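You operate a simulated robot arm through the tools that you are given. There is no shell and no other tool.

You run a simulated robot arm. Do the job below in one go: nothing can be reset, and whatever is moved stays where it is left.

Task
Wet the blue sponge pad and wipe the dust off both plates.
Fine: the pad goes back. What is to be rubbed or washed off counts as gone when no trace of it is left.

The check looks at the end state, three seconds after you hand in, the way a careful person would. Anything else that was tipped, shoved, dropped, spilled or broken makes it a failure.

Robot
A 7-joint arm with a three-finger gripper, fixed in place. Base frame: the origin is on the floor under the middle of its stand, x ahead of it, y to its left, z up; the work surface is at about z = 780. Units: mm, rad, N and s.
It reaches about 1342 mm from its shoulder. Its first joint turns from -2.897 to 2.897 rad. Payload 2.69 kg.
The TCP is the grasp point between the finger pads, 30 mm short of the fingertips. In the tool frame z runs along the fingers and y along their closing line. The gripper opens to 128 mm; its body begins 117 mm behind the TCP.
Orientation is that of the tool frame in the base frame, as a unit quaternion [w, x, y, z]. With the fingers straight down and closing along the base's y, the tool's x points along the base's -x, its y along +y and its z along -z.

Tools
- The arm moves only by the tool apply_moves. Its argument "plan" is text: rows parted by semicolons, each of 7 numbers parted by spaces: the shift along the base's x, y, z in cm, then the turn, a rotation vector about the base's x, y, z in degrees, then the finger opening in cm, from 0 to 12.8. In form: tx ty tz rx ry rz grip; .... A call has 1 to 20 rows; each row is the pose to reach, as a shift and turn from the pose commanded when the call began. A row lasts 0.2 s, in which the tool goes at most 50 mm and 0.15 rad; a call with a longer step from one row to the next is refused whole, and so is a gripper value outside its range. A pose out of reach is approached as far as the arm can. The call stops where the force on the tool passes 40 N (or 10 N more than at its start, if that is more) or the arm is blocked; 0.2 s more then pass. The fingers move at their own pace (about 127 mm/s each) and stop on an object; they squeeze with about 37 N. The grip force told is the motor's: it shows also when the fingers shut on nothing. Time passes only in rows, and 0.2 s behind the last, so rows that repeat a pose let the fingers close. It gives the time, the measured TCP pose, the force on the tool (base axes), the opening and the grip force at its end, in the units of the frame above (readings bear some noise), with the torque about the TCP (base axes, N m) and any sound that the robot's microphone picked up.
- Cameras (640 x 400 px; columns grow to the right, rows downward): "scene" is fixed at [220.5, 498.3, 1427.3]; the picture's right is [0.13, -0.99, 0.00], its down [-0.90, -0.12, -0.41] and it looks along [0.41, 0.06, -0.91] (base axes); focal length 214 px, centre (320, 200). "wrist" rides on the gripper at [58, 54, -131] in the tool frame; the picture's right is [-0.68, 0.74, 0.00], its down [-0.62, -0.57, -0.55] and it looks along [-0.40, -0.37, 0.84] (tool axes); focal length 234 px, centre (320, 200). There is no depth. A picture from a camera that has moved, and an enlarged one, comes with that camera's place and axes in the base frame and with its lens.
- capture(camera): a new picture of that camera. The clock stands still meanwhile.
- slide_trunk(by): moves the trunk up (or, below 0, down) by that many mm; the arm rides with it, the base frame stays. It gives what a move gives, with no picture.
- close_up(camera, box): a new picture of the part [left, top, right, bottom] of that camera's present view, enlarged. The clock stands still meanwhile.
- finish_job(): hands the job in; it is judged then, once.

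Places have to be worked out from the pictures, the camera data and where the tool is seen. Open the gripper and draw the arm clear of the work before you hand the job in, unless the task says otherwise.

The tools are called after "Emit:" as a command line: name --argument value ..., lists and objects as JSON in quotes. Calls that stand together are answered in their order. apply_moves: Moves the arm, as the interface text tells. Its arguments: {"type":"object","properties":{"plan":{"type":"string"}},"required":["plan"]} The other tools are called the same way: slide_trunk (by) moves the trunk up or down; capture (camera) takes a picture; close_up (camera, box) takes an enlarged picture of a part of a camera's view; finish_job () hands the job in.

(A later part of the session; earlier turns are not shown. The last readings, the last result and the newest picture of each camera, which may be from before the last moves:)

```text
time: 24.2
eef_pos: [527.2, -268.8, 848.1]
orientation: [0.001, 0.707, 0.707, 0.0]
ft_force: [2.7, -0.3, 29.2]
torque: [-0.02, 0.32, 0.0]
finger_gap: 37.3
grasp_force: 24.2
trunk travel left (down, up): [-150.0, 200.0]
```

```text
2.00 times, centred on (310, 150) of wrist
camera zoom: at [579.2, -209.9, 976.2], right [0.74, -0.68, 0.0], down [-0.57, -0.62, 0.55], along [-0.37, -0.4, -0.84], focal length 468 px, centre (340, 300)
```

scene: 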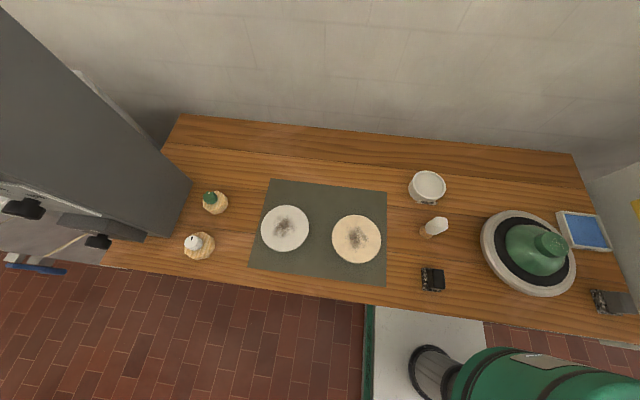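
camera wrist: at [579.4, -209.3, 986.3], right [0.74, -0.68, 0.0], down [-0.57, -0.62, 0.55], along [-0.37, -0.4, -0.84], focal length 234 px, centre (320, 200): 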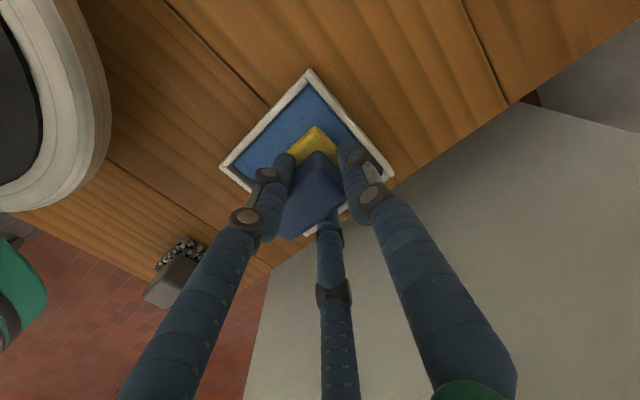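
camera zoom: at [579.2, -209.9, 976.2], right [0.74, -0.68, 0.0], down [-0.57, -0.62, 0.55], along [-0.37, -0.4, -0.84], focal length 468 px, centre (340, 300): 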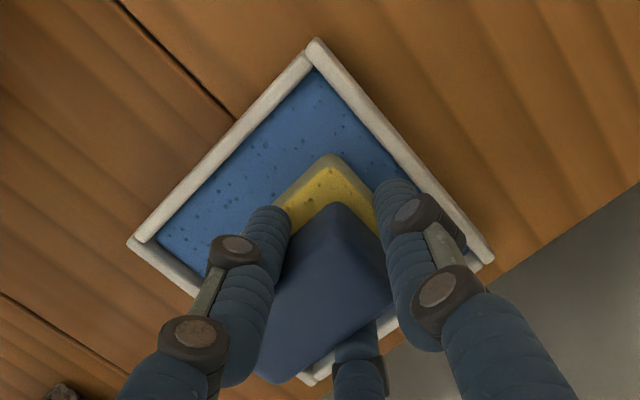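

The pad now looks damp (its sides turned greyish), and stiffness is about 23 N/mm, so I must press the plates in sub-millimetre steps. I lift it just above the tray and pause to let it drain.

Emit:
apply_moves --plan "0 0 0.2 0 0 0 0.5; 0 0 0.5 0 0 0 0.5; 0 0 1.0 0 0 0 0.5; 0 0 1.5 0 0 0 0.5; 0 0 1.5 0 0 0 0.5; 0 0 1.5 0 0 0 0.5; 0 0 1.5 0 0 0 0.5; 0 0 1.5 0 0 0 0.5; 0 0 1.5 0 0 0 0.5"

Emit:
close_up --camera "scene" --box '[540, 180, 640, 270]'

Emit:
close_up --camera "wrist" --box '[210, 50, 410, 250]'

```text
time: 26.2
eef_pos: [527.0, -268.3, 862.9]
orientation: [0.0, 0.707, 0.707, 0.0]
ft_force: [-0.3, 0.0, -0.7]
torque: [0.0, -0.01, 0.01]
finger_gap: 37.6
grasp_force: 24.5
trunk travel left (down, up): [-150.0, 200.0]
```

```text
4.44 times, centred on (590, 225) of scene
camera zoom: at [220.5, 498.3, 1427.3], right [0.13, -0.99, 0.0], down [-0.9, -0.12, -0.41], along [0.41, 0.06, -0.91], focal length 953 px, centre (-880, 89)
```

zoom: 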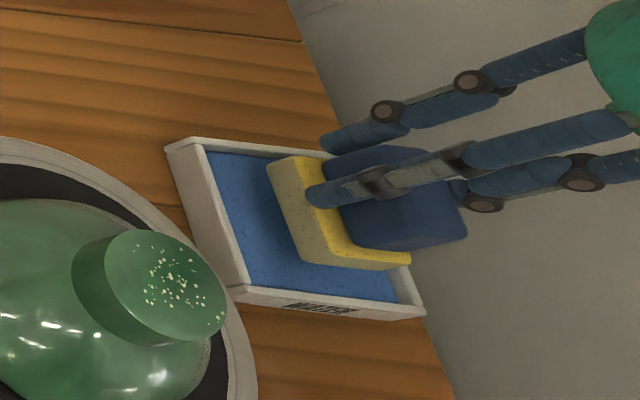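

```text
2.00 times, centred on (310, 150) of wrist
camera zoom: at [579.3, -209.4, 990.5], right [0.74, -0.68, 0.0], down [-0.57, -0.62, 0.55], along [-0.37, -0.4, -0.84], focal length 468 px, centre (340, 300)
```

zoom: 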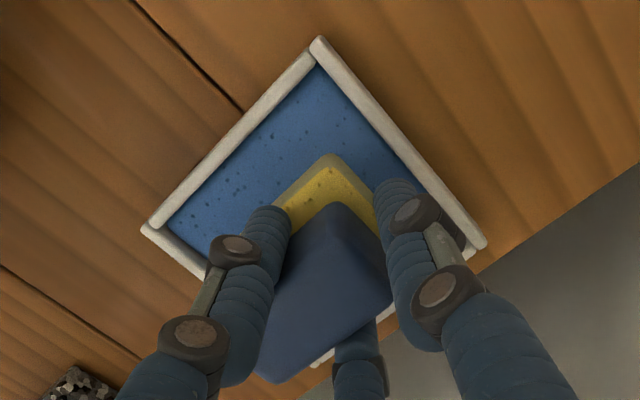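

The pad's underside edges are visibly wet. I lift it high and carry it round behind the dome toward the right-hand (cream) plate.

Emit:
apply_moves --plan "0 0 4 0 0 0 0.5; 0 0 8 0 0 0 0.5; 0.5 2 11 0 0 0 0.5; 2 5 14 0 0 0 0.5; 3 9 14 0 0 0 0.5; 4 13 14 0 0 0 0.5; 5 17 14 0 0 0 0.5; 6 21 14 0 0 0 0.5; 7 25 14 0 0 0 0.5; 7 29 14 0 0 0 0.5; 7 33 14 0 0 0 0.5; 7 37 14 0 0 0 0.5; 6 41 14 0 0 0 0.5; 4.5 45 14 0 0 0 0.5; 3 49 14 0 0 0 0.5; 1.5 53 14 0 0 0 0.5; 0 57 14 0 0 0 0.5; -3 60.5 14 0 0 0 0.5; -6 64 14 0 0 0 0.5; -9 67 14 0 0 0 0.5"

Emit:
capture --camera "wrist"

Emit:
capture --camera "scene"

```text
time: 30.4
eef_pos: [436.5, 402.8, 1002.4]
orientation: [0.0, 0.707, 0.707, 0.001]
ft_force: [-0.3, -1.1, -0.3]
torque: [0.02, 0.03, 0.01]
finger_gap: 37.4
grasp_force: 23.7
trunk travel left (down, up): [-150.0, 200.0]
```

```text
taken
camera wrist: at [489.0, 461.7, 1131.1], right [0.74, -0.68, 0.0], down [-0.57, -0.62, 0.55], along [-0.37, -0.4, -0.84], focal length 234 px, centre (320, 200)
```

wrist: 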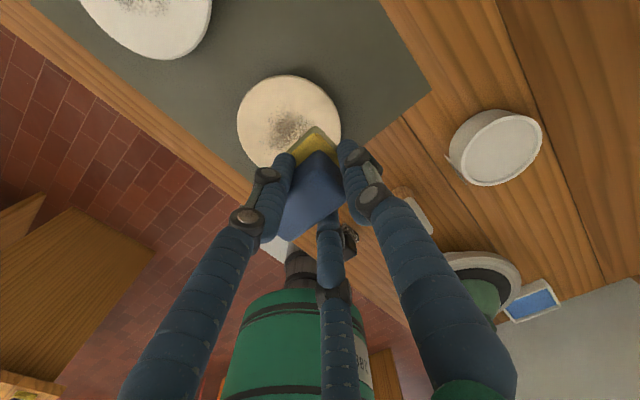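

```text
taken
```

scene: 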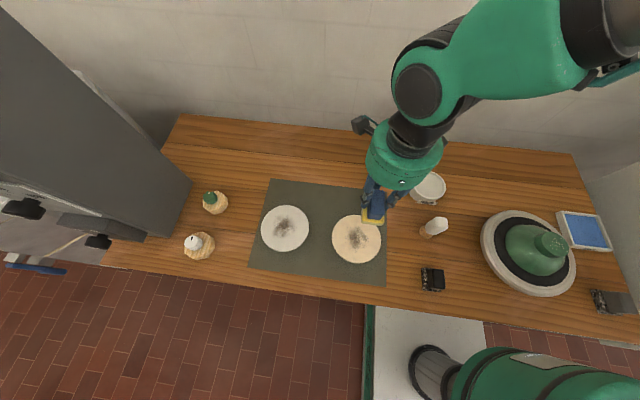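

Orientation is held well. I zoom both views on the cream plate to locate its centre and the dust extent.

Emit:
close_up --camera "wrist" --box '[220, 60, 360, 180]'

Emit:
close_up --camera "scene" --box '[320, 200, 400, 275]'

Emit:
close_up --camera "scene" --box '[250, 195, 330, 260]'

```text
3.33 times, centred on (290, 120) of wrist
camera zoom: at [489.0, 461.7, 1131.1], right [0.74, -0.68, 0.0], down [-0.57, -0.62, 0.55], along [-0.37, -0.4, -0.84], focal length 781 px, centre (420, 467)
```

zoom: 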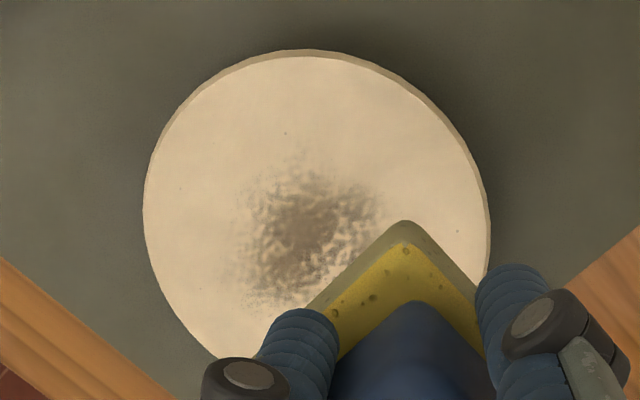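

```text
5.33 times, centred on (360, 238) of scene
camera zoom: at [220.5, 498.3, 1427.3], right [0.13, -0.99, 0.0], down [-0.9, -0.12, -0.41], along [0.41, 0.06, -0.91], focal length 1144 px, centre (107, 0)
```

zoom: 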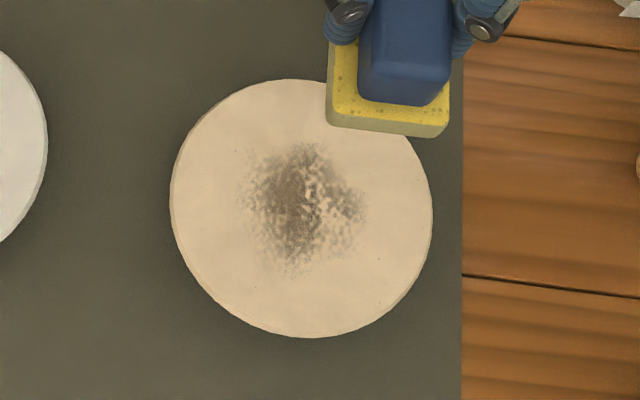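

```text
6.15 times, centred on (290, 228) of scene
camera zoom: at [220.5, 498.3, 1427.3], right [0.13, -0.99, 0.0], down [-0.9, -0.12, -0.41], along [0.41, 0.06, -0.91], focal length 1320 px, centre (505, 31)
```

zoom: 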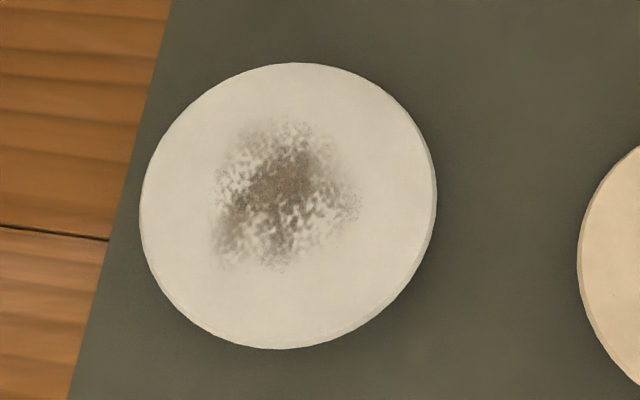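

Both plates are flat discs (radius ≈73) with dust within ~40 mm of centre. Combining views, the cream plate is centred near (391, 416); I move over it and descend to about 20 mm above its surface.

Emit:
apply_moves --plan "-1.5 0.5 -2 0 0 0 0.5; -3 1.08 -5 0 0 0 0.5; -3 1.08 -8.5 0 0 0 0.5; -3 1.08 -11.5 0 0 0 0.5; -3 1.08 -13.5 0 0 0 0.5; -3 1.08 -14 0 0 0 0.5; -3 1.08 -14 0 0 0 0.5"

Emit:
capture --camera "wrist"

Emit:
close_up --camera "scene" --box '[320, 190, 400, 275]'

```text
time: 31.9
eef_pos: [407.4, 412.7, 865.9]
orientation: [0.0, 0.707, 0.708, 0.003]
ft_force: [-3.0, -4.9, 22.8]
torque: [-0.33, 0.65, 0.12]
finger_gap: 37.7
grasp_force: 24.5
trunk travel left (down, up): [-150.0, 200.0]
stopped in row 7: the force on the tool passed its limit at 44 N (the readings are from after the stop); the commanded pose is now the measured one
```

```text
taken
camera wrist: at [459.2, 472.2, 994.6], right [0.74, -0.68, 0.0], down [-0.57, -0.62, 0.54], along [-0.37, -0.4, -0.84], focal length 234 px, centre (320, 200)
```

wrist: 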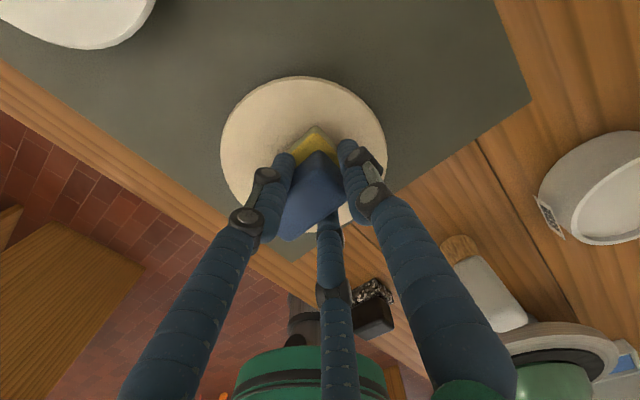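

```text
4.71 times, centred on (360, 232) of scene
camera zoom: at [220.5, 498.3, 1427.3], right [0.13, -0.99, 0.0], down [-0.9, -0.12, -0.41], along [0.41, 0.06, -0.91], focal length 1009 px, centre (132, 47)
```

zoom: 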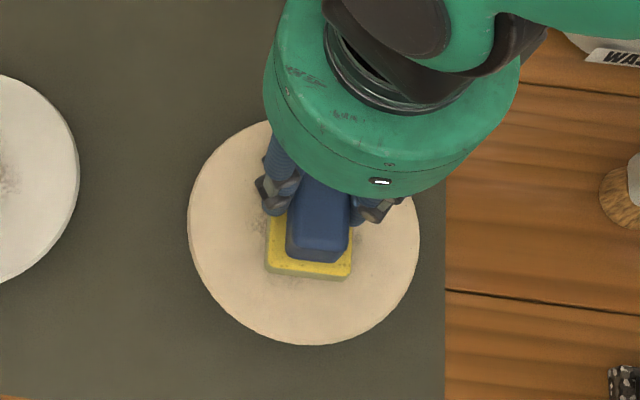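

The plate top is higher than I assumed (z≈813): contact came early, now ~23 N. I ease up slightly to bring the pressure down and check whether the plate or pad shifted.

Emit:
apply_moves --plan "0 0 0.08 0 0 0 0.5; 0 0 0.08 0 0 0 0.5"

Emit:
close_up --camera "scene" --box '[320, 200, 400, 275]'

Emit:
close_up --camera "wrist" --box '[210, 60, 400, 240]'

```text
time: 32.5
eef_pos: [407.6, 412.6, 865.3]
orientation: [0.0, 0.707, 0.707, 0.002]
ft_force: [-3.6, -1.7, 24.4]
torque: [-0.15, 0.62, 0.03]
finger_gap: 37.5
grasp_force: 24.3
trunk travel left (down, up): [-150.0, 200.0]
```

```text
5.33 times, centred on (360, 238) of scene
camera zoom: at [220.5, 498.3, 1427.3], right [0.13, -0.99, 0.0], down [-0.9, -0.12, -0.41], along [0.41, 0.06, -0.91], focal length 1144 px, centre (107, 0)
```

zoom: 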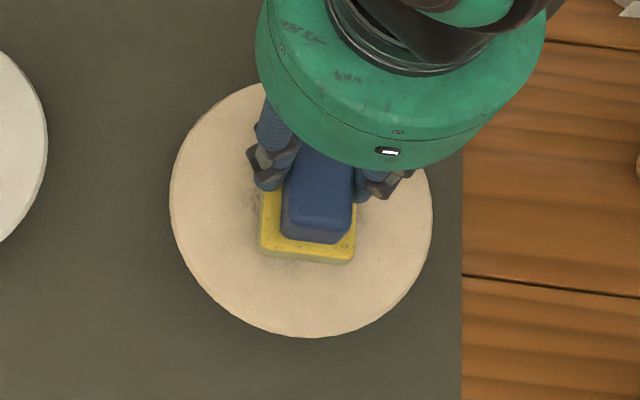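

```text
2.22 times, centred on (305, 150) of wrist
camera zoom: at [459.5, 472.3, 994.5], right [0.74, -0.68, 0.0], down [-0.57, -0.62, 0.54], along [-0.37, -0.4, -0.84], focal length 520 px, centre (353, 311)
```

zoom: 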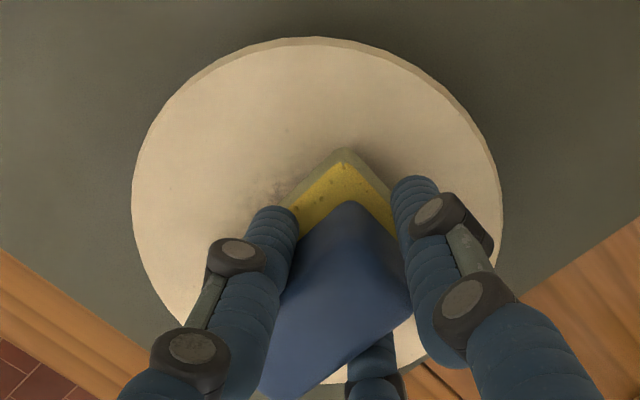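

Plate edges are unmoved. Force is still ~24 N, so I raise in 0.3 mm steps to find light pressure.

Emit:
apply_moves --plan "0 0 0.05 0 0 0 0.5; 0 0 0.05 0 0 0 0.5"

Emit:
apply_moves --plan "0 0 0.03 0 0 0 0.5; 0 0 0.03 0 0 0 0.5"

```text
time: 33.1
eef_pos: [408.1, 414.3, 865.4]
orientation: [0.001, 0.707, 0.707, 0.002]
ft_force: [-0.1, 2.0, 15.6]
torque: [0.07, 0.26, -0.05]
finger_gap: 37.7
grasp_force: 24.0
trunk travel left (down, up): [-150.0, 200.0]
```

```text
time: 33.7
eef_pos: [407.3, 413.6, 865.0]
orientation: [0.0, 0.707, 0.707, 0.001]
ft_force: [3.1, 2.1, 10.4]
torque: [0.04, -0.04, 0.0]
finger_gap: 37.6
grasp_force: 24.0
trunk travel left (down, up): [-150.0, 200.0]
```

Now ~10 N; backing off 0.2 mm gives ~7 N. I make the first strokes along y over the plate's centre, ±24 mm, at modest speed.

Emit:
apply_moves --plan "0 0 0.02 0 0 0 0.5; 0 0.8 0.02 0 0 0 0.5; 0 1.6 0.02 0 0 0 0.5; 0 2.4 0.02 0 0 0 0.5; 0 1.6 0.02 0 0 0 0.5; 0 0.8 0.02 0 0 0 0.5; 0 0 0.02 0 0 0 0.5; 0 -0.8 0.02 0 0 0 0.5; 0 -1.6 0.02 0 0 0 0.5; 0 -2.4 0.02 0 0 0 0.5; 0 -1.6 0.02 0 0 0 0.5; 0 -0.8 0.02 0 0 0 0.5; 0 0 0.02 0 0 0 0.5"

Emit:
close_up --camera "scene" --box '[320, 200, 400, 275]'

Emit:
close_up --camera "wrist" --box '[210, 60, 400, 240]'

```text
time: 36.5
eef_pos: [406.8, 414.8, 865.4]
orientation: [0.0, 0.707, 0.707, 0.0]
ft_force: [-0.5, -1.1, 6.1]
torque: [-0.15, 0.08, 0.05]
finger_gap: 37.5
grasp_force: 23.5
trunk travel left (down, up): [-150.0, 200.0]
```

```text
5.33 times, centred on (360, 238) of scene
camera zoom: at [220.5, 498.3, 1427.3], right [0.13, -0.99, 0.0], down [-0.9, -0.12, -0.41], along [0.41, 0.06, -0.91], focal length 1144 px, centre (107, 0)
```

zoom: 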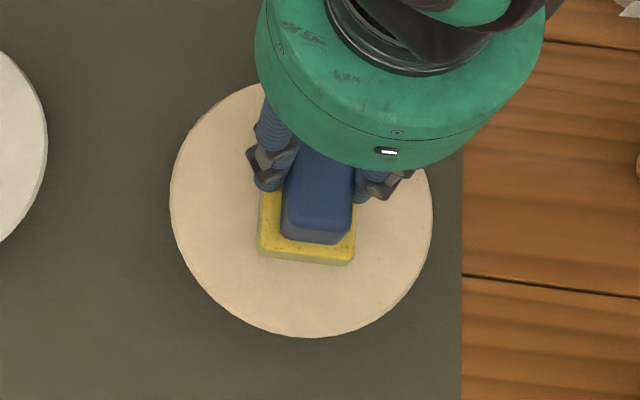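

```text
2.22 times, centred on (305, 150) of wrist
camera zoom: at [459.4, 472.6, 994.4], right [0.74, -0.68, 0.0], down [-0.57, -0.62, 0.55], along [-0.37, -0.4, -0.84], focal length 520 px, centre (353, 311)
```

zoom: 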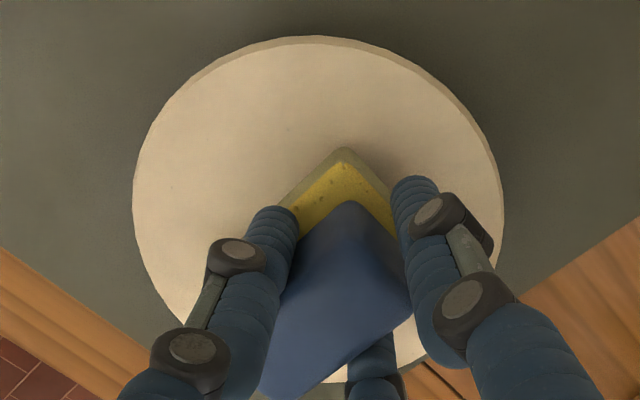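

Light pressure (6 N), plate hasn't moved, and the visible dust beside the pad is gone. I add strokes in lanes shifted ±14 mm in x for full coverage.

Emit:
apply_moves --plan "0.7 0 0 0 0 0 0.5; 1.4 0 0 0 0 0 0.5; 1.4 1 0 0 0 0 0.5; 1.4 2 0 0 0 0 0.5; 1.4 1 0 0 0 0 0.5; 1.4 0 0 0 0 0 0.5; 1.4 -1 0 0 0 0 0.5; 1.4 -2 0 0 0 0 0.5; 1.4 -1 0 0 0 0 0.5; 1.4 0 0 0 0 0 0.5; 0 0 0 0 0 0 0.5; -1.4 0 0 0 0 0 0.5; -1.4 1 0 0 0 0 0.5; -1.4 2 0 0 0 0 0.5; -1.4 1 0 0 0 0 0.5; -1.4 0 0 0 0 0 0.5; -1.4 -1 0 0 0 0 0.5; -1.4 -2 0 0 0 0 0.5; -1.4 -1 0 0 0 0 0.5; -1.4 0 0 0 0 0 0.5"

```text
time: 40.7
eef_pos: [393.0, 413.9, 865.9]
orientation: [0.0, 0.707, 0.707, 0.002]
ft_force: [-1.0, 0.8, 5.0]
torque: [0.09, 0.25, 0.03]
finger_gap: 37.5
grasp_force: 24.1
trunk travel left (down, up): [-150.0, 200.0]
```

Force stayed ~5 N. I lift off straight up and move partway toward the white plate to inspect the cream one.

Emit:
apply_moves --plan "0 0 0.5 0 0 0 0.5; 0 0 2 0 0 0 0.5; 0 0 5 0 0 0 0.5; 0 0 9 0 0 0 0.5; 0.5 3 12 0 0 0 0.5; 1 7 12 0 0 0 0.5; 1.4 11 12 0 0 0 0.5; 1.4 15 12 0 0 0 0.5; 1.4 18 12 0 0 0 0.5; 1.4 18 12 0 0 0 0.5"

Emit:
close_up --camera "scene" --box '[320, 200, 400, 275]'

Emit:
capture --camera "scene"

Emit:
capture --camera "wrist"

```text
time: 42.9
eef_pos: [408.1, 594.4, 985.4]
orientation: [0.0, 0.707, 0.707, 0.001]
ft_force: [0.9, 1.1, -0.5]
torque: [-0.02, -0.02, 0.03]
finger_gap: 37.2
grasp_force: 24.1
trunk travel left (down, up): [-150.0, 200.0]
```

```text
5.33 times, centred on (360, 238) of scene
camera zoom: at [220.5, 498.3, 1427.3], right [0.13, -0.99, 0.0], down [-0.9, -0.12, -0.41], along [0.41, 0.06, -0.91], focal length 1144 px, centre (107, 0)
```

zoom: 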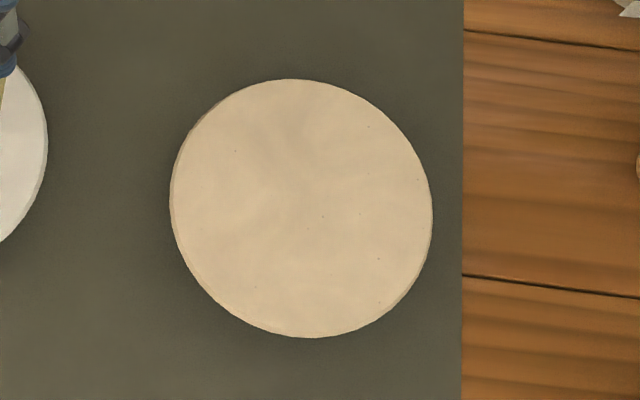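

```text
taken
```

scene: 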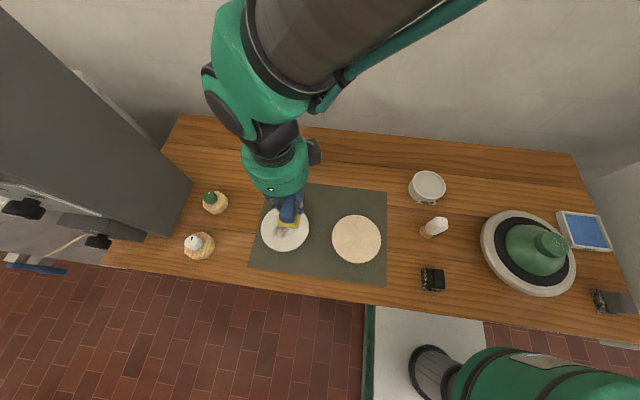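

```text
taken
camera wrist: at [460.3, 653.0, 1114.1], right [0.74, -0.68, 0.0], down [-0.57, -0.62, 0.55], along [-0.37, -0.4, -0.84], focal length 234 px, centre (320, 200)
```

wrist: 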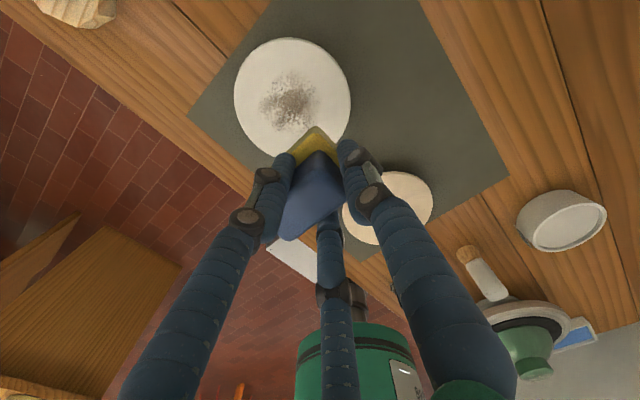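

The cream plate looks clean and unmoved. I zoom in tighter to be sure no faint trace remains, and also measure the white plate.

Emit:
close_up --camera "scene" --box '[335, 215, 380, 243]'

Emit:
close_up --camera "scene" --box '[335, 238, 380, 266]'

Emit:
close_up --camera "wrist" --box '[220, 25, 370, 165]'

Emit:
close_up --camera "scene" --box '[250, 195, 330, 260]'

```text
14.22 times, centred on (358, 229) of scene
camera zoom: at [220.5, 498.3, 1427.3], right [0.13, -0.99, 0.0], down [-0.9, -0.12, -0.41], along [0.41, 0.06, -0.91], focal length 3050 px, centre (-213, -212)
```

zoom: 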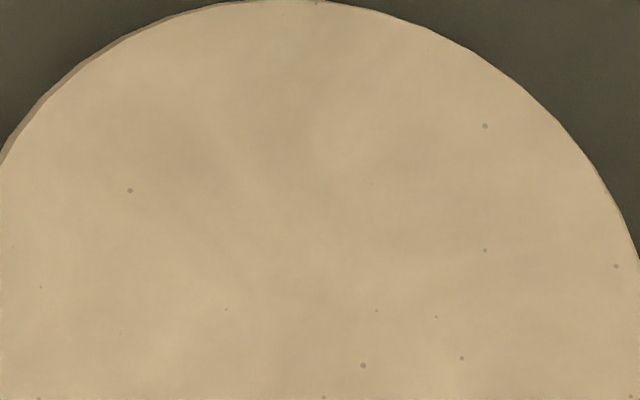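

```text
14.22 times, centred on (358, 252) of scene
camera zoom: at [220.5, 498.3, 1427.3], right [0.13, -0.99, 0.0], down [-0.9, -0.12, -0.41], along [0.41, 0.06, -0.91], focal length 3050 px, centre (-213, -540)
```

zoom: 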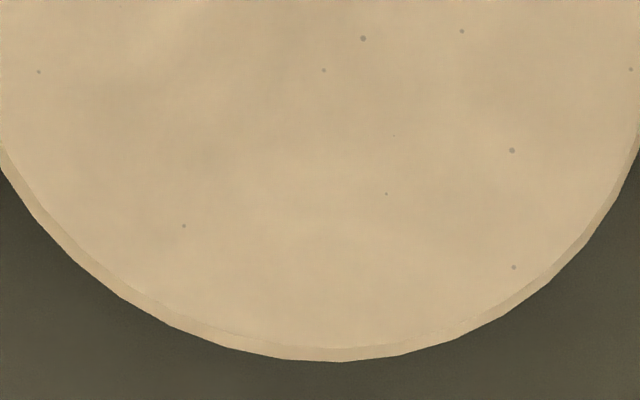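

```text
2.86 times, centred on (295, 95) of wrist
camera zoom: at [460.3, 653.0, 1114.1], right [0.74, -0.68, 0.0], down [-0.57, -0.62, 0.55], along [-0.37, -0.4, -0.84], focal length 669 px, centre (391, 500)
```

zoom: 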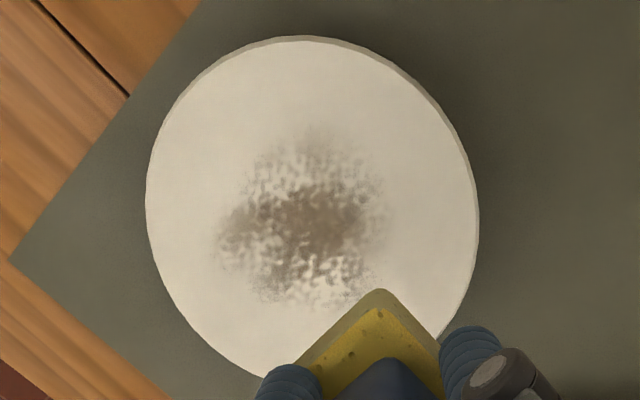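

```text
6.15 times, centred on (290, 228) of scene
camera zoom: at [220.5, 498.3, 1427.3], right [0.13, -0.99, 0.0], down [-0.9, -0.12, -0.41], along [0.41, 0.06, -0.91], focal length 1320 px, centre (505, 31)
```

zoom: 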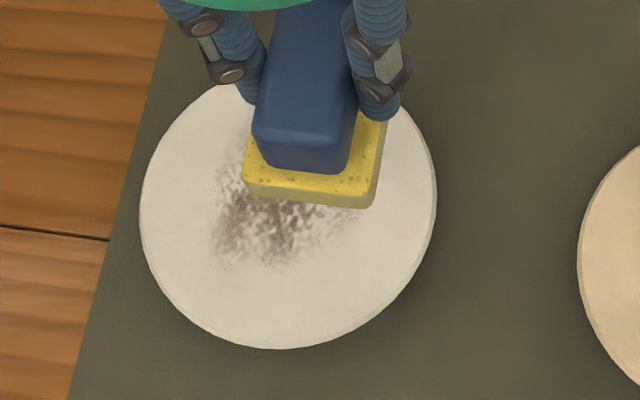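

The cream plate is clean (the tiny round dots are its own speckle, spread over the whole disc). The white plate's dust centres near (395, 633); I move over it and descend to ~10 mm above contact height.

Emit:
apply_moves --plan "0 0.5 -2 0 0 0 0.5; 0.1 1.5 -4 0 0 0 0.5; 0.2 2.5 -6 0 0 0 0.5; 0.2 3.5 -8 0 0 0 0.5; 0.2 3.5 -10 0 0 0 0.5; 0.2 3.5 -11 0 0 0 0.5; 0.2 3.5 -11 0 0 0 0.5"

Emit:
close_up --camera "scene" --box '[250, 195, 330, 260]'

Emit:
close_up --camera "wrist" --box '[210, 50, 400, 240]'

```text
time: 44.5
eef_pos: [409.9, 630.0, 875.6]
orientation: [-0.001, 0.707, 0.707, 0.001]
ft_force: [0.0, 0.0, -0.1]
torque: [-0.02, 0.02, -0.01]
finger_gap: 37.4
grasp_force: 24.1
trunk travel left (down, up): [-150.0, 200.0]
```

```text
6.15 times, centred on (290, 228) of scene
camera zoom: at [220.5, 498.3, 1427.3], right [0.13, -0.99, 0.0], down [-0.9, -0.12, -0.41], along [0.41, 0.06, -0.91], focal length 1320 px, centre (505, 31)
```

zoom: 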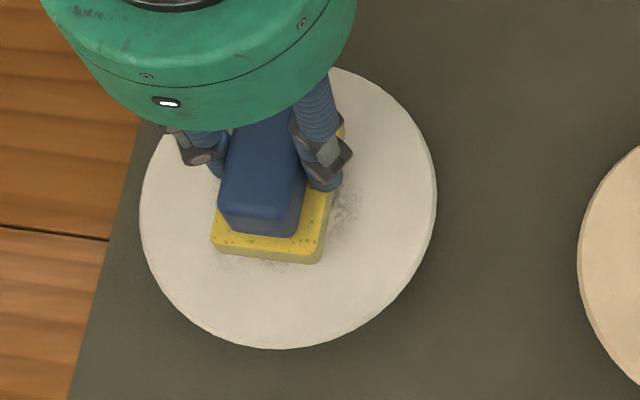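

```text
2.11 times, centred on (305, 145) of wrist
camera zoom: at [462.1, 688.0, 1004.4], right [0.74, -0.68, 0.0], down [-0.57, -0.62, 0.55], along [-0.37, -0.4, -0.84], focal length 493 px, centre (352, 316)
```

zoom: 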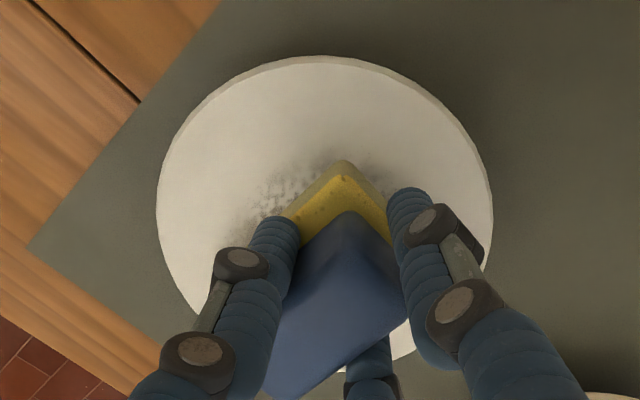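

The pad sits ~5 mm too far +y relative to the dust; I correct that and ease down toward contact.

Emit:
apply_moves --plan "0 -0.4 -0.3 0 0 0 0.5; 0 -0.4 -0.5 0 0 0 0.5; 0 -0.4 -0.7 0 0 0 0.5; 0 -0.4 -0.8 0 0 0 0.5; 0 -0.4 -0.8 0 0 0 0.5"

```text
time: 45.7
eef_pos: [408.5, 625.5, 867.0]
orientation: [0.0, 0.707, 0.707, 0.002]
ft_force: [-0.5, -0.6, -0.7]
torque: [-0.04, -0.02, 0.03]
finger_gap: 37.3
grasp_force: 24.6
trunk travel left (down, up): [-150.0, 200.0]
```

No contact yet; I continue down in 0.5–1 mm steps.

Emit:
apply_moves --plan "0 0 -0.1 0 0 0 0.5; 0 0 -0.15 0 0 0 0.5; 0 0 -0.15 0 0 0 0.5"

```text
time: 46.5
eef_pos: [409.6, 625.8, 865.8]
orientation: [0.0, 0.707, 0.707, 0.001]
ft_force: [0.1, 0.4, -0.6]
torque: [0.02, 0.0, 0.04]
finger_gap: 37.3
grasp_force: 24.5
trunk travel left (down, up): [-150.0, 200.0]
```

Emit:
apply_moves --plan "0 0 -0.05 0 0 0 0.5; 0 0 -0.05 0 0 0 0.5"

Emit:
apply_moves --plan "0 0 -0.05 0 0 0 0.5; 0 0 -0.05 0 0 0 0.5"

```text
time: 47.1
eef_pos: [410.0, 625.0, 865.7]
orientation: [0.0, 0.707, 0.707, 0.002]
ft_force: [0.0, 0.2, 3.5]
torque: [-0.12, 0.12, 0.01]
finger_gap: 37.4
grasp_force: 23.8
trunk travel left (down, up): [-150.0, 200.0]
```

```text
time: 47.7
eef_pos: [409.8, 626.1, 864.9]
orientation: [-0.001, 0.707, 0.707, 0.002]
ft_force: [0.0, 0.5, 5.7]
torque: [-0.05, 0.22, -0.02]
finger_gap: 37.3
grasp_force: 24.3
trunk travel left (down, up): [-150.0, 200.0]
```

Contact at ~6 N on the white plate. I wipe the centre lane along y first.

Emit:
apply_moves --plan "0 0.8 0 0 0 0 0.5; 0 1.6 0 0 0 0 0.5; 0 2.4 0 0 0 0 0.5; 0 1.6 0 0 0 0 0.5; 0 0.8 0 0 0 0 0.5; 0 0 0 0 0 0 0.5; 0 -0.8 0 0 0 0 0.5; 0 -1.6 0 0 0 0 0.5; 0 -2.4 0 0 0 0 0.5; 0 -1.6 0 0 0 0 0.5; 0 -0.8 0 0 0 0 0.5; 0 0 0 0 0 0 0.5"

Emit:
close_up --camera "scene" --box '[250, 195, 330, 260]'

Emit:
close_up --camera "wrist" --box '[210, 50, 400, 240]'

```text
time: 50.3
eef_pos: [409.6, 624.6, 865.6]
orientation: [0.0, 0.707, 0.707, 0.002]
ft_force: [0.1, -3.7, 8.9]
torque: [-0.23, 0.17, 0.1]
finger_gap: 37.3
grasp_force: 24.4
trunk travel left (down, up): [-150.0, 200.0]
```

```text
6.15 times, centred on (290, 228) of scene
camera zoom: at [220.5, 498.3, 1427.3], right [0.13, -0.99, 0.0], down [-0.9, -0.12, -0.41], along [0.41, 0.06, -0.91], focal length 1320 px, centre (505, 31)
```

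zoom: 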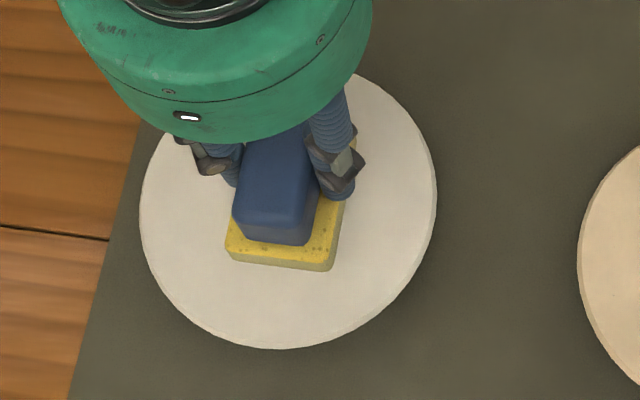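

```text
2.11 times, centred on (305, 145) of wrist
camera zoom: at [461.6, 683.2, 994.6], right [0.74, -0.68, 0.0], down [-0.57, -0.62, 0.55], along [-0.37, -0.4, -0.84], focal length 493 px, centre (352, 316)
```

zoom: 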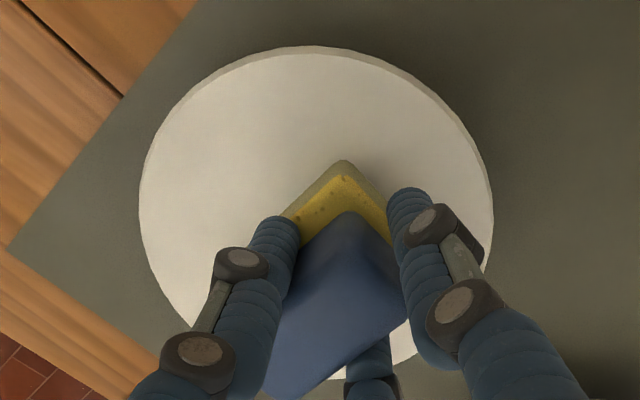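

The plate hasn't moved and visible dust is gone. Now the ±14 mm lanes to cover the rest.

Emit:
apply_moves --plan "0.7 0 0.01 0 0 0 0.5; 1.4 0 0.01 0 0 0 0.5; 1.4 1 0.01 0 0 0 0.5; 1.4 2 0.01 0 0 0 0.5; 1.4 1 0.01 0 0 0 0.5; 1.4 0 0.01 0 0 0 0.5; 1.4 -1 0.01 0 0 0 0.5; 1.4 -2 0.01 0 0 0 0.5; 1.4 -1 0.01 0 0 0 0.5; 1.4 0 0.01 0 0 0 0.5; 0 0 0.01 0 0 0 0.5; -1.4 0 0.01 0 0 0 0.5; -1.4 1 0.01 0 0 0 0.5; -1.4 2 0.01 0 0 0 0.5; -1.4 1 0.01 0 0 0 0.5; -1.4 0 0.01 0 0 0 0.5; -1.4 -1 0.01 0 0 0 0.5; -1.4 -2 0.01 0 0 0 0.5; -1.4 -1 0.01 0 0 0 0.5; -1.4 0 0.01 0 0 0 0.5"

```text
time: 54.5
eef_pos: [395.3, 624.6, 866.6]
orientation: [0.001, 0.707, 0.707, 0.001]
ft_force: [-1.3, -4.4, 17.0]
torque: [-0.21, 0.33, 0.09]
finger_gap: 37.0
grasp_force: 36.9
trunk travel left (down, up): [-150.0, 200.0]
```

Force crept up to 17 N in the last lane, so I lift off now and back away to inspect the white plate and the pad in the grip.

Emit:
apply_moves --plan "0 0 0.3 0 0 0 0.5; 0 0 1 0 0 0 0.5; 0 0 3 0 0 0 0.5; 0 0 6.5 0 0 0 0.5; 0 0 10 0 0 0 0.5; 1.5 -2.5 13 0 0 0 0.5; 4 -5.5 14 0 0 0 0.5; 7 -8.5 14 0 0 0 0.5; 10 -11.5 14 0 0 0 0.5; 13 -14.5 14 0 0 0 0.5; 16 -17.5 14 0 0 0 0.5; 16 -17.5 14 0 0 0 0.5"

Emit:
capture --camera "scene"

Emit:
close_up --camera "scene" --box '[262, 202, 308, 230]'

Emit:
close_up --camera "scene" --box '[262, 226, 308, 254]'

Emit:
capture --camera "wrist"

```text
time: 57.1
eef_pos: [556.3, 448.6, 1005.0]
orientation: [0.001, 0.707, 0.707, 0.001]
ft_force: [-0.3, 0.3, -0.8]
torque: [0.08, 0.06, -0.01]
finger_gap: 37.3
grasp_force: 24.3
trunk travel left (down, up): [-150.0, 200.0]
```

```text
taken
```

scene: 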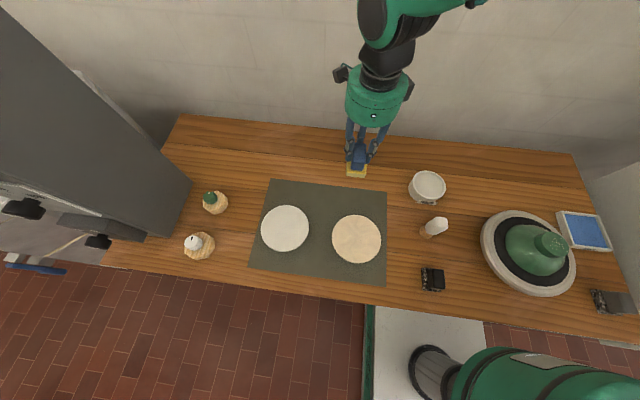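

```text
13.91 times, centred on (285, 216) of scene
camera zoom: at [220.5, 498.3, 1427.3], right [0.13, -0.99, 0.0], down [-0.9, -0.12, -0.41], along [0.41, 0.06, -0.91], focal length 2984 px, centre (807, -23)
```

zoom: 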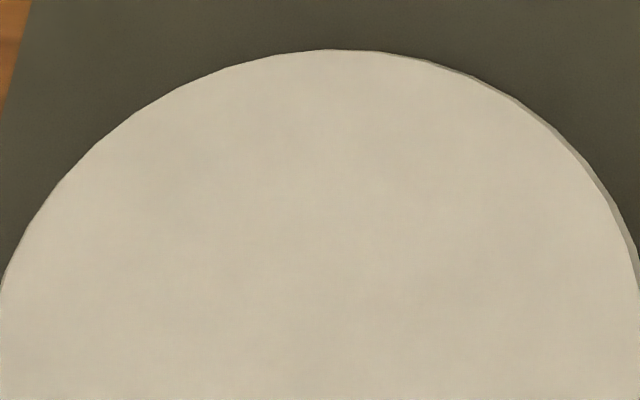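

```text
13.91 times, centred on (285, 240) of scene
camera zoom: at [220.5, 498.3, 1427.3], right [0.13, -0.99, 0.0], down [-0.9, -0.12, -0.41], along [0.41, 0.06, -0.91], focal length 2984 px, centre (807, -356)
```

zoom: 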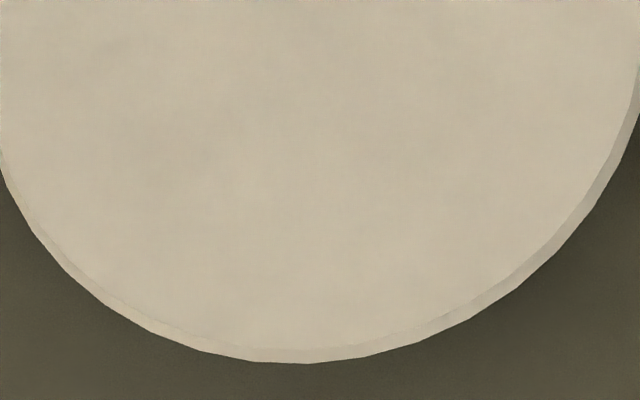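

```text
taken
camera wrist: at [608.5, 507.2, 1134.2], right [0.74, -0.68, 0.0], down [-0.57, -0.62, 0.55], along [-0.37, -0.4, -0.84], focal length 234 px, centre (320, 200)
```

wrist: 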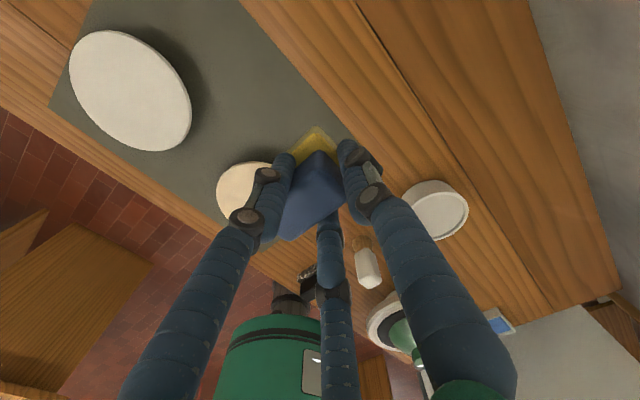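

Both plates appear clean. I double-check both at the same zoom as the initial view to compare plate positions and any residual haze.

Emit:
close_up --camera "scene" --box '[240, 170, 400, 290]'

Emit:
close_up --camera "scene" --box '[340, 225, 375, 252]'

Emit:
close_up --camera "wrist" --box '[60, 20, 200, 160]'

Emit:
close_up --camera "wrist" --box '[250, 100, 390, 260]'

```text
3.33 times, centred on (320, 230) of scene
camera zoom: at [220.5, 498.3, 1427.3], right [0.13, -0.99, 0.0], down [-0.9, -0.12, -0.41], along [0.41, 0.06, -0.91], focal length 715 px, centre (320, 100)
```

zoom: 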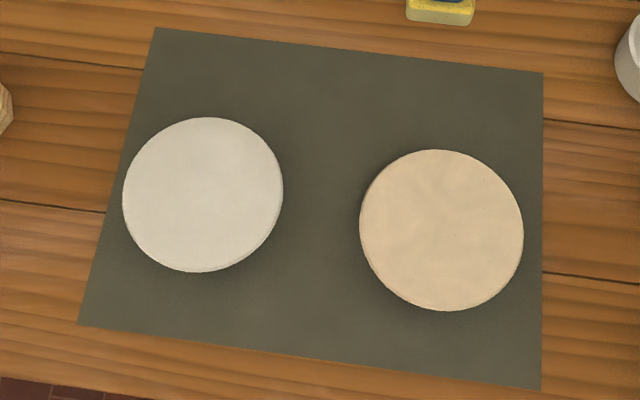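

```text
14.81 times, centred on (358, 238) of scene
camera zoom: at [220.5, 498.3, 1427.3], right [0.13, -0.99, 0.0], down [-0.9, -0.12, -0.41], along [0.41, 0.06, -0.91], focal length 3177 px, centre (-236, -370)
```

zoom: 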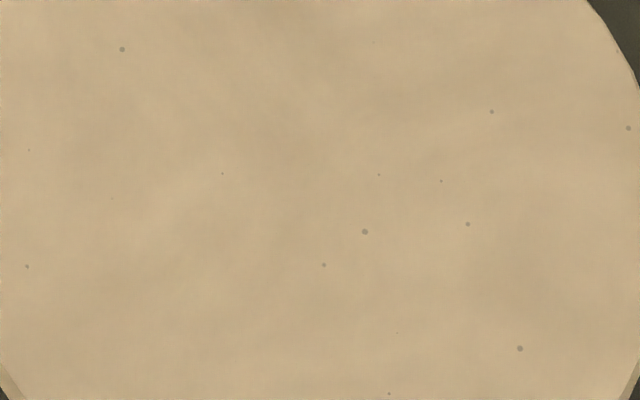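

```text
2.86 times, centred on (130, 90) of wrist
camera zoom: at [608.5, 507.2, 1134.2], right [0.74, -0.68, 0.0], down [-0.57, -0.62, 0.55], along [-0.37, -0.4, -0.84], focal length 669 px, centre (863, 514)
```

zoom: 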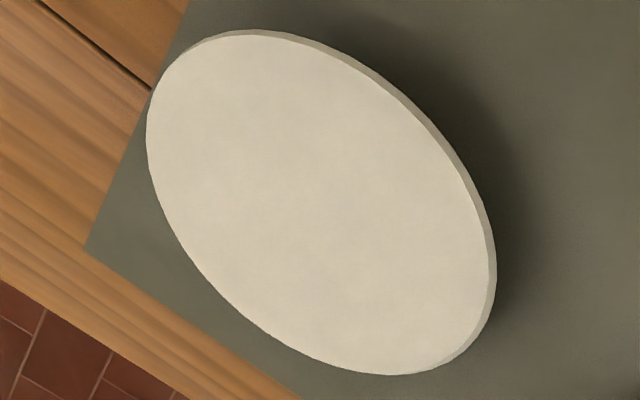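

```text
2.50 times, centred on (320, 180) of wrist
camera zoom: at [608.5, 507.2, 1134.2], right [0.74, -0.68, 0.0], down [-0.57, -0.62, 0.55], along [-0.37, -0.4, -0.84], focal length 585 px, centre (320, 250)
```

zoom: 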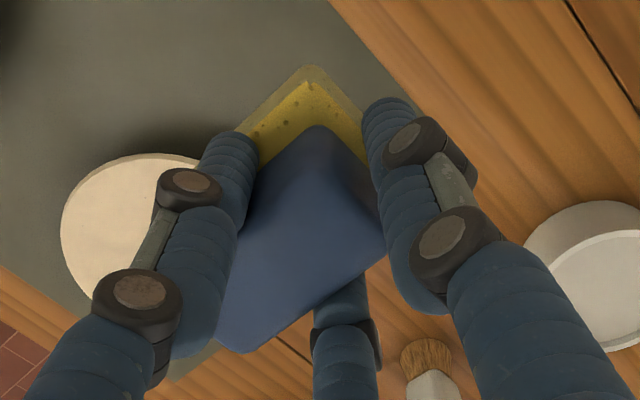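

Plates are exactly where they were and clean. Before returning the pad I check whether it tilted in the grip, using the same wrist crop as at grip time.

Emit:
close_up --camera "wrist" --box '[240, 100, 400, 250]'

Emit:
close_up --camera "scene" --box '[320, 120, 400, 190]'

```text
2.67 times, centred on (320, 175) of wrist
camera zoom: at [608.5, 507.2, 1134.2], right [0.74, -0.68, 0.0], down [-0.57, -0.62, 0.55], along [-0.37, -0.4, -0.84], focal length 624 px, centre (320, 267)
```

zoom: 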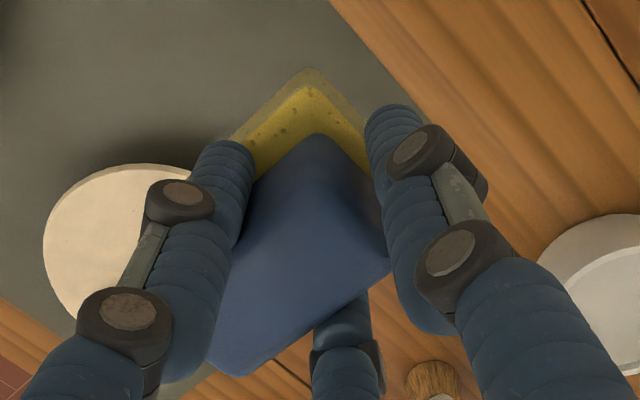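

```text
5.71 times, centred on (360, 155) of scene
camera zoom: at [220.5, 498.3, 1427.3], right [0.13, -0.99, 0.0], down [-0.9, -0.12, -0.41], along [0.41, 0.06, -0.91], focal length 1226 px, centre (91, 457)
```

zoom: 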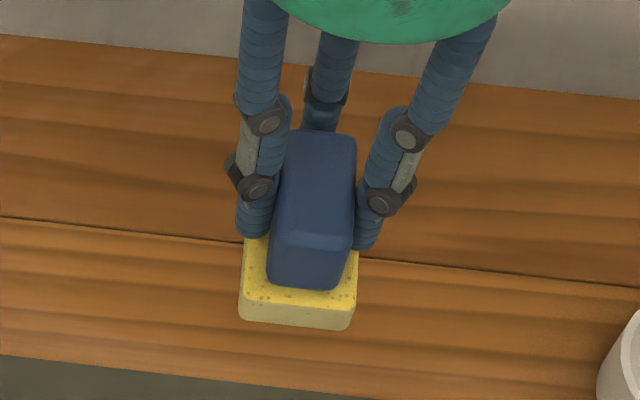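

The pad is still seated the same in the fingers. Now I carry it back to its home spot (correcting −2.7 mm in y for the earlier nudge), staying high, then will lower it.

Emit:
apply_moves --plan "2.6 -2.5 0 0 0 0 0.5; 5.2 -5.5 0 0 0 0 0.5; 7.8 -8.5 0 0 0 0 0.5; 10.4 -11.5 0 0 0 0 0.5; 12.4 -15 0 0 0 0 0.5; 13.0 -19 0 0 0 0 0.5; 13.0 -23 0 0 0 0 0.5; 13.0 -27 0 0 0 0 0.5; 13.0 -31 0 0 0 0 0.5; 13.02 -34.5 0 0 0 0 0.5; 13.02 -37 0 0 0 0 0.5; 13.02 -37.83 0 0 0 0 0.5; 13.02 -37.83 0 0 0 0 0.5"

Emit:
capture --camera "wrist"

```text
time: 59.9
eef_pos: [684.7, 70.3, 1006.3]
orientation: [0.0, 0.706, 0.708, 0.001]
ft_force: [-0.8, 0.4, -0.6]
torque: [-0.01, -0.01, -0.05]
finger_gap: 37.4
grasp_force: 24.4
trunk travel left (down, up): [-150.0, 200.0]
```

```text
taken
camera wrist: at [737.2, 129.9, 1134.2], right [0.74, -0.68, 0.0], down [-0.57, -0.62, 0.55], along [-0.37, -0.4, -0.84], focal length 234 px, centre (320, 200)
```

wrist: 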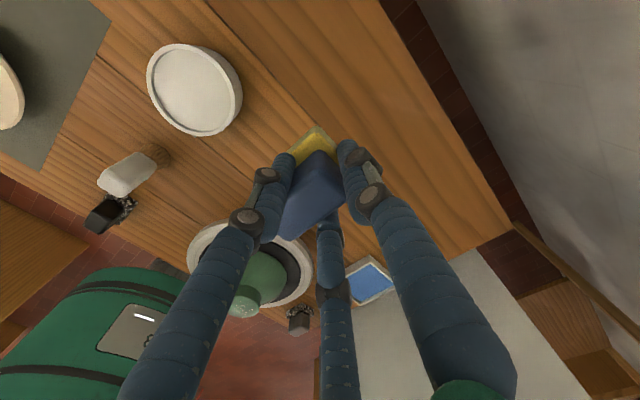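

The camera pose shows I'm ~1.5 mm short in x and 1 mm off in y; I correct and descend to ~9 mm above the table.

Emit:
apply_moves --plan "0.15 -0.1 -3 0 0 0 0.5; 0.15 -0.1 -7 0 0 0 0.5; 0.15 -0.1 -11 0 0 0 0.5; 0.15 -0.1 -14 0 0 0 0.5; 0.15 -0.1 -15.5 0 0 0 0.5; 0.15 -0.1 -16.5 0 0 0 0.5; 0.15 -0.1 -16.5 0 0 0 0.5"

Emit:
close_up --camera "scene" --box '[440, 150, 490, 190]'

Emit:
close_up --camera "wrist" --box '[240, 100, 400, 250]'

```text
time: 61.5
eef_pos: [686.1, 71.3, 839.2]
orientation: [0.001, 0.706, 0.708, 0.001]
ft_force: [-0.3, 0.1, -0.7]
torque: [0.0, -0.01, 0.0]
finger_gap: 37.4
grasp_force: 24.5
trunk travel left (down, up): [-150.0, 200.0]
```

```text
10.00 times, centred on (465, 170) of scene
camera zoom: at [220.5, 498.3, 1427.3], right [0.13, -0.99, 0.0], down [-0.9, -0.12, -0.41], along [0.41, 0.06, -0.91], focal length 2145 px, centre (-1130, 500)
```

zoom: 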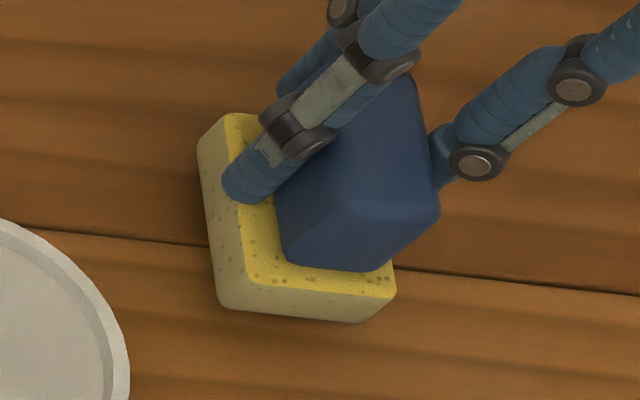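

```text
2.67 times, centred on (320, 175) of wrist
camera zoom: at [739.4, 129.0, 968.8], right [0.74, -0.68, 0.0], down [-0.57, -0.62, 0.55], along [-0.37, -0.4, -0.84], focal length 624 px, centre (320, 267)
```

zoom: 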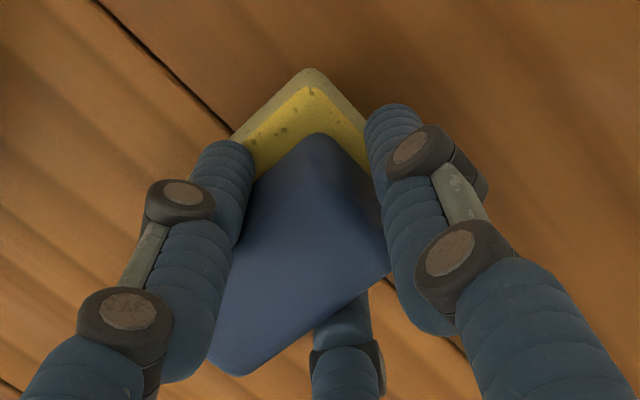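

The pad is 8 mm above the table at almost the home pose. I lower to ~2 mm and compare corner pixels with the original view before release.

Emit:
apply_moves --plan "0 0 -0.3 0 0 0 0.5; 0 0 -0.6 0 0 0 0.5; 0 0 -0.6 0 0 0 0.5"

Emit:
close_up --camera "scene" --box '[440, 150, 490, 190]'

```text
time: 62.3
eef_pos: [687.2, 71.3, 833.6]
orientation: [0.0, 0.706, 0.708, 0.001]
ft_force: [-0.4, -0.2, -1.2]
torque: [-0.04, 0.01, 0.01]
finger_gap: 37.6
grasp_force: 24.1
trunk travel left (down, up): [-150.0, 200.0]
```

```text
10.00 times, centred on (465, 170) of scene
camera zoom: at [220.5, 498.3, 1427.3], right [0.13, -0.99, 0.0], down [-0.9, -0.12, -0.41], along [0.41, 0.06, -0.91], focal length 2145 px, centre (-1130, 500)
```

zoom: 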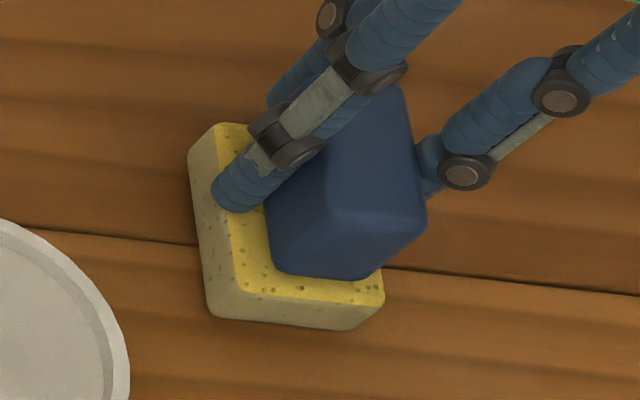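

Compared with the original corners, the pad is ~3 mm too far +x and ~1 mm too far +y. I correct that in the air, then lower to touch.

Emit:
apply_moves --plan "-0.3 -0.1 0 0 0 0 0.5; -0.3 -0.1 -0.1 0 0 0 0.5; -0.3 -0.1 -0.15 0 0 0 0.5; -0.3 -0.1 -0.15 0 0 0 0.5"

Emit:
close_up --camera "scene" --box '[440, 150, 490, 190]'

```text
time: 63.3
eef_pos: [684.1, 70.0, 831.7]
orientation: [0.001, 0.707, 0.707, 0.001]
ft_force: [0.6, 1.0, -0.7]
torque: [0.0, 0.0, -0.02]
finger_gap: 37.5
grasp_force: 24.0
trunk travel left (down, up): [-150.0, 200.0]
```

```text
10.00 times, centred on (465, 170) of scene
camera zoom: at [220.5, 498.3, 1427.3], right [0.13, -0.99, 0.0], down [-0.9, -0.12, -0.41], along [0.41, 0.06, -0.91], focal length 2145 px, centre (-1130, 500)
```

zoom: 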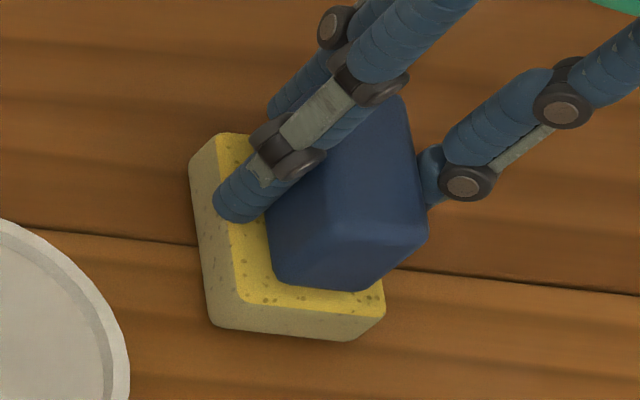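

Corner pixels now match the original placement. I lower in 0.5 mm steps to touch the table.

Emit:
apply_moves --plan "0 0 -0.05 0 0 0 0.5; 0 0 -0.05 0 0 0 0.5"

Emit:
apply_moves --plan "0 0 -0.05 0 0 0 0.5; 0 0 -0.05 0 0 0 0.5"

```text
time: 63.9
eef_pos: [683.3, 68.5, 831.3]
orientation: [0.0, 0.707, 0.707, 0.001]
ft_force: [-0.5, -0.8, -0.4]
torque: [0.0, -0.03, -0.01]
finger_gap: 37.2
grasp_force: 24.3
trunk travel left (down, up): [-150.0, 200.0]
```

```text
time: 64.5
eef_pos: [684.0, 70.3, 831.6]
orientation: [0.0, 0.707, 0.707, 0.001]
ft_force: [0.2, -0.7, 3.5]
torque: [-0.05, 0.16, 0.0]
finger_gap: 37.0
grasp_force: 23.8
trunk travel left (down, up): [-150.0, 200.0]
```

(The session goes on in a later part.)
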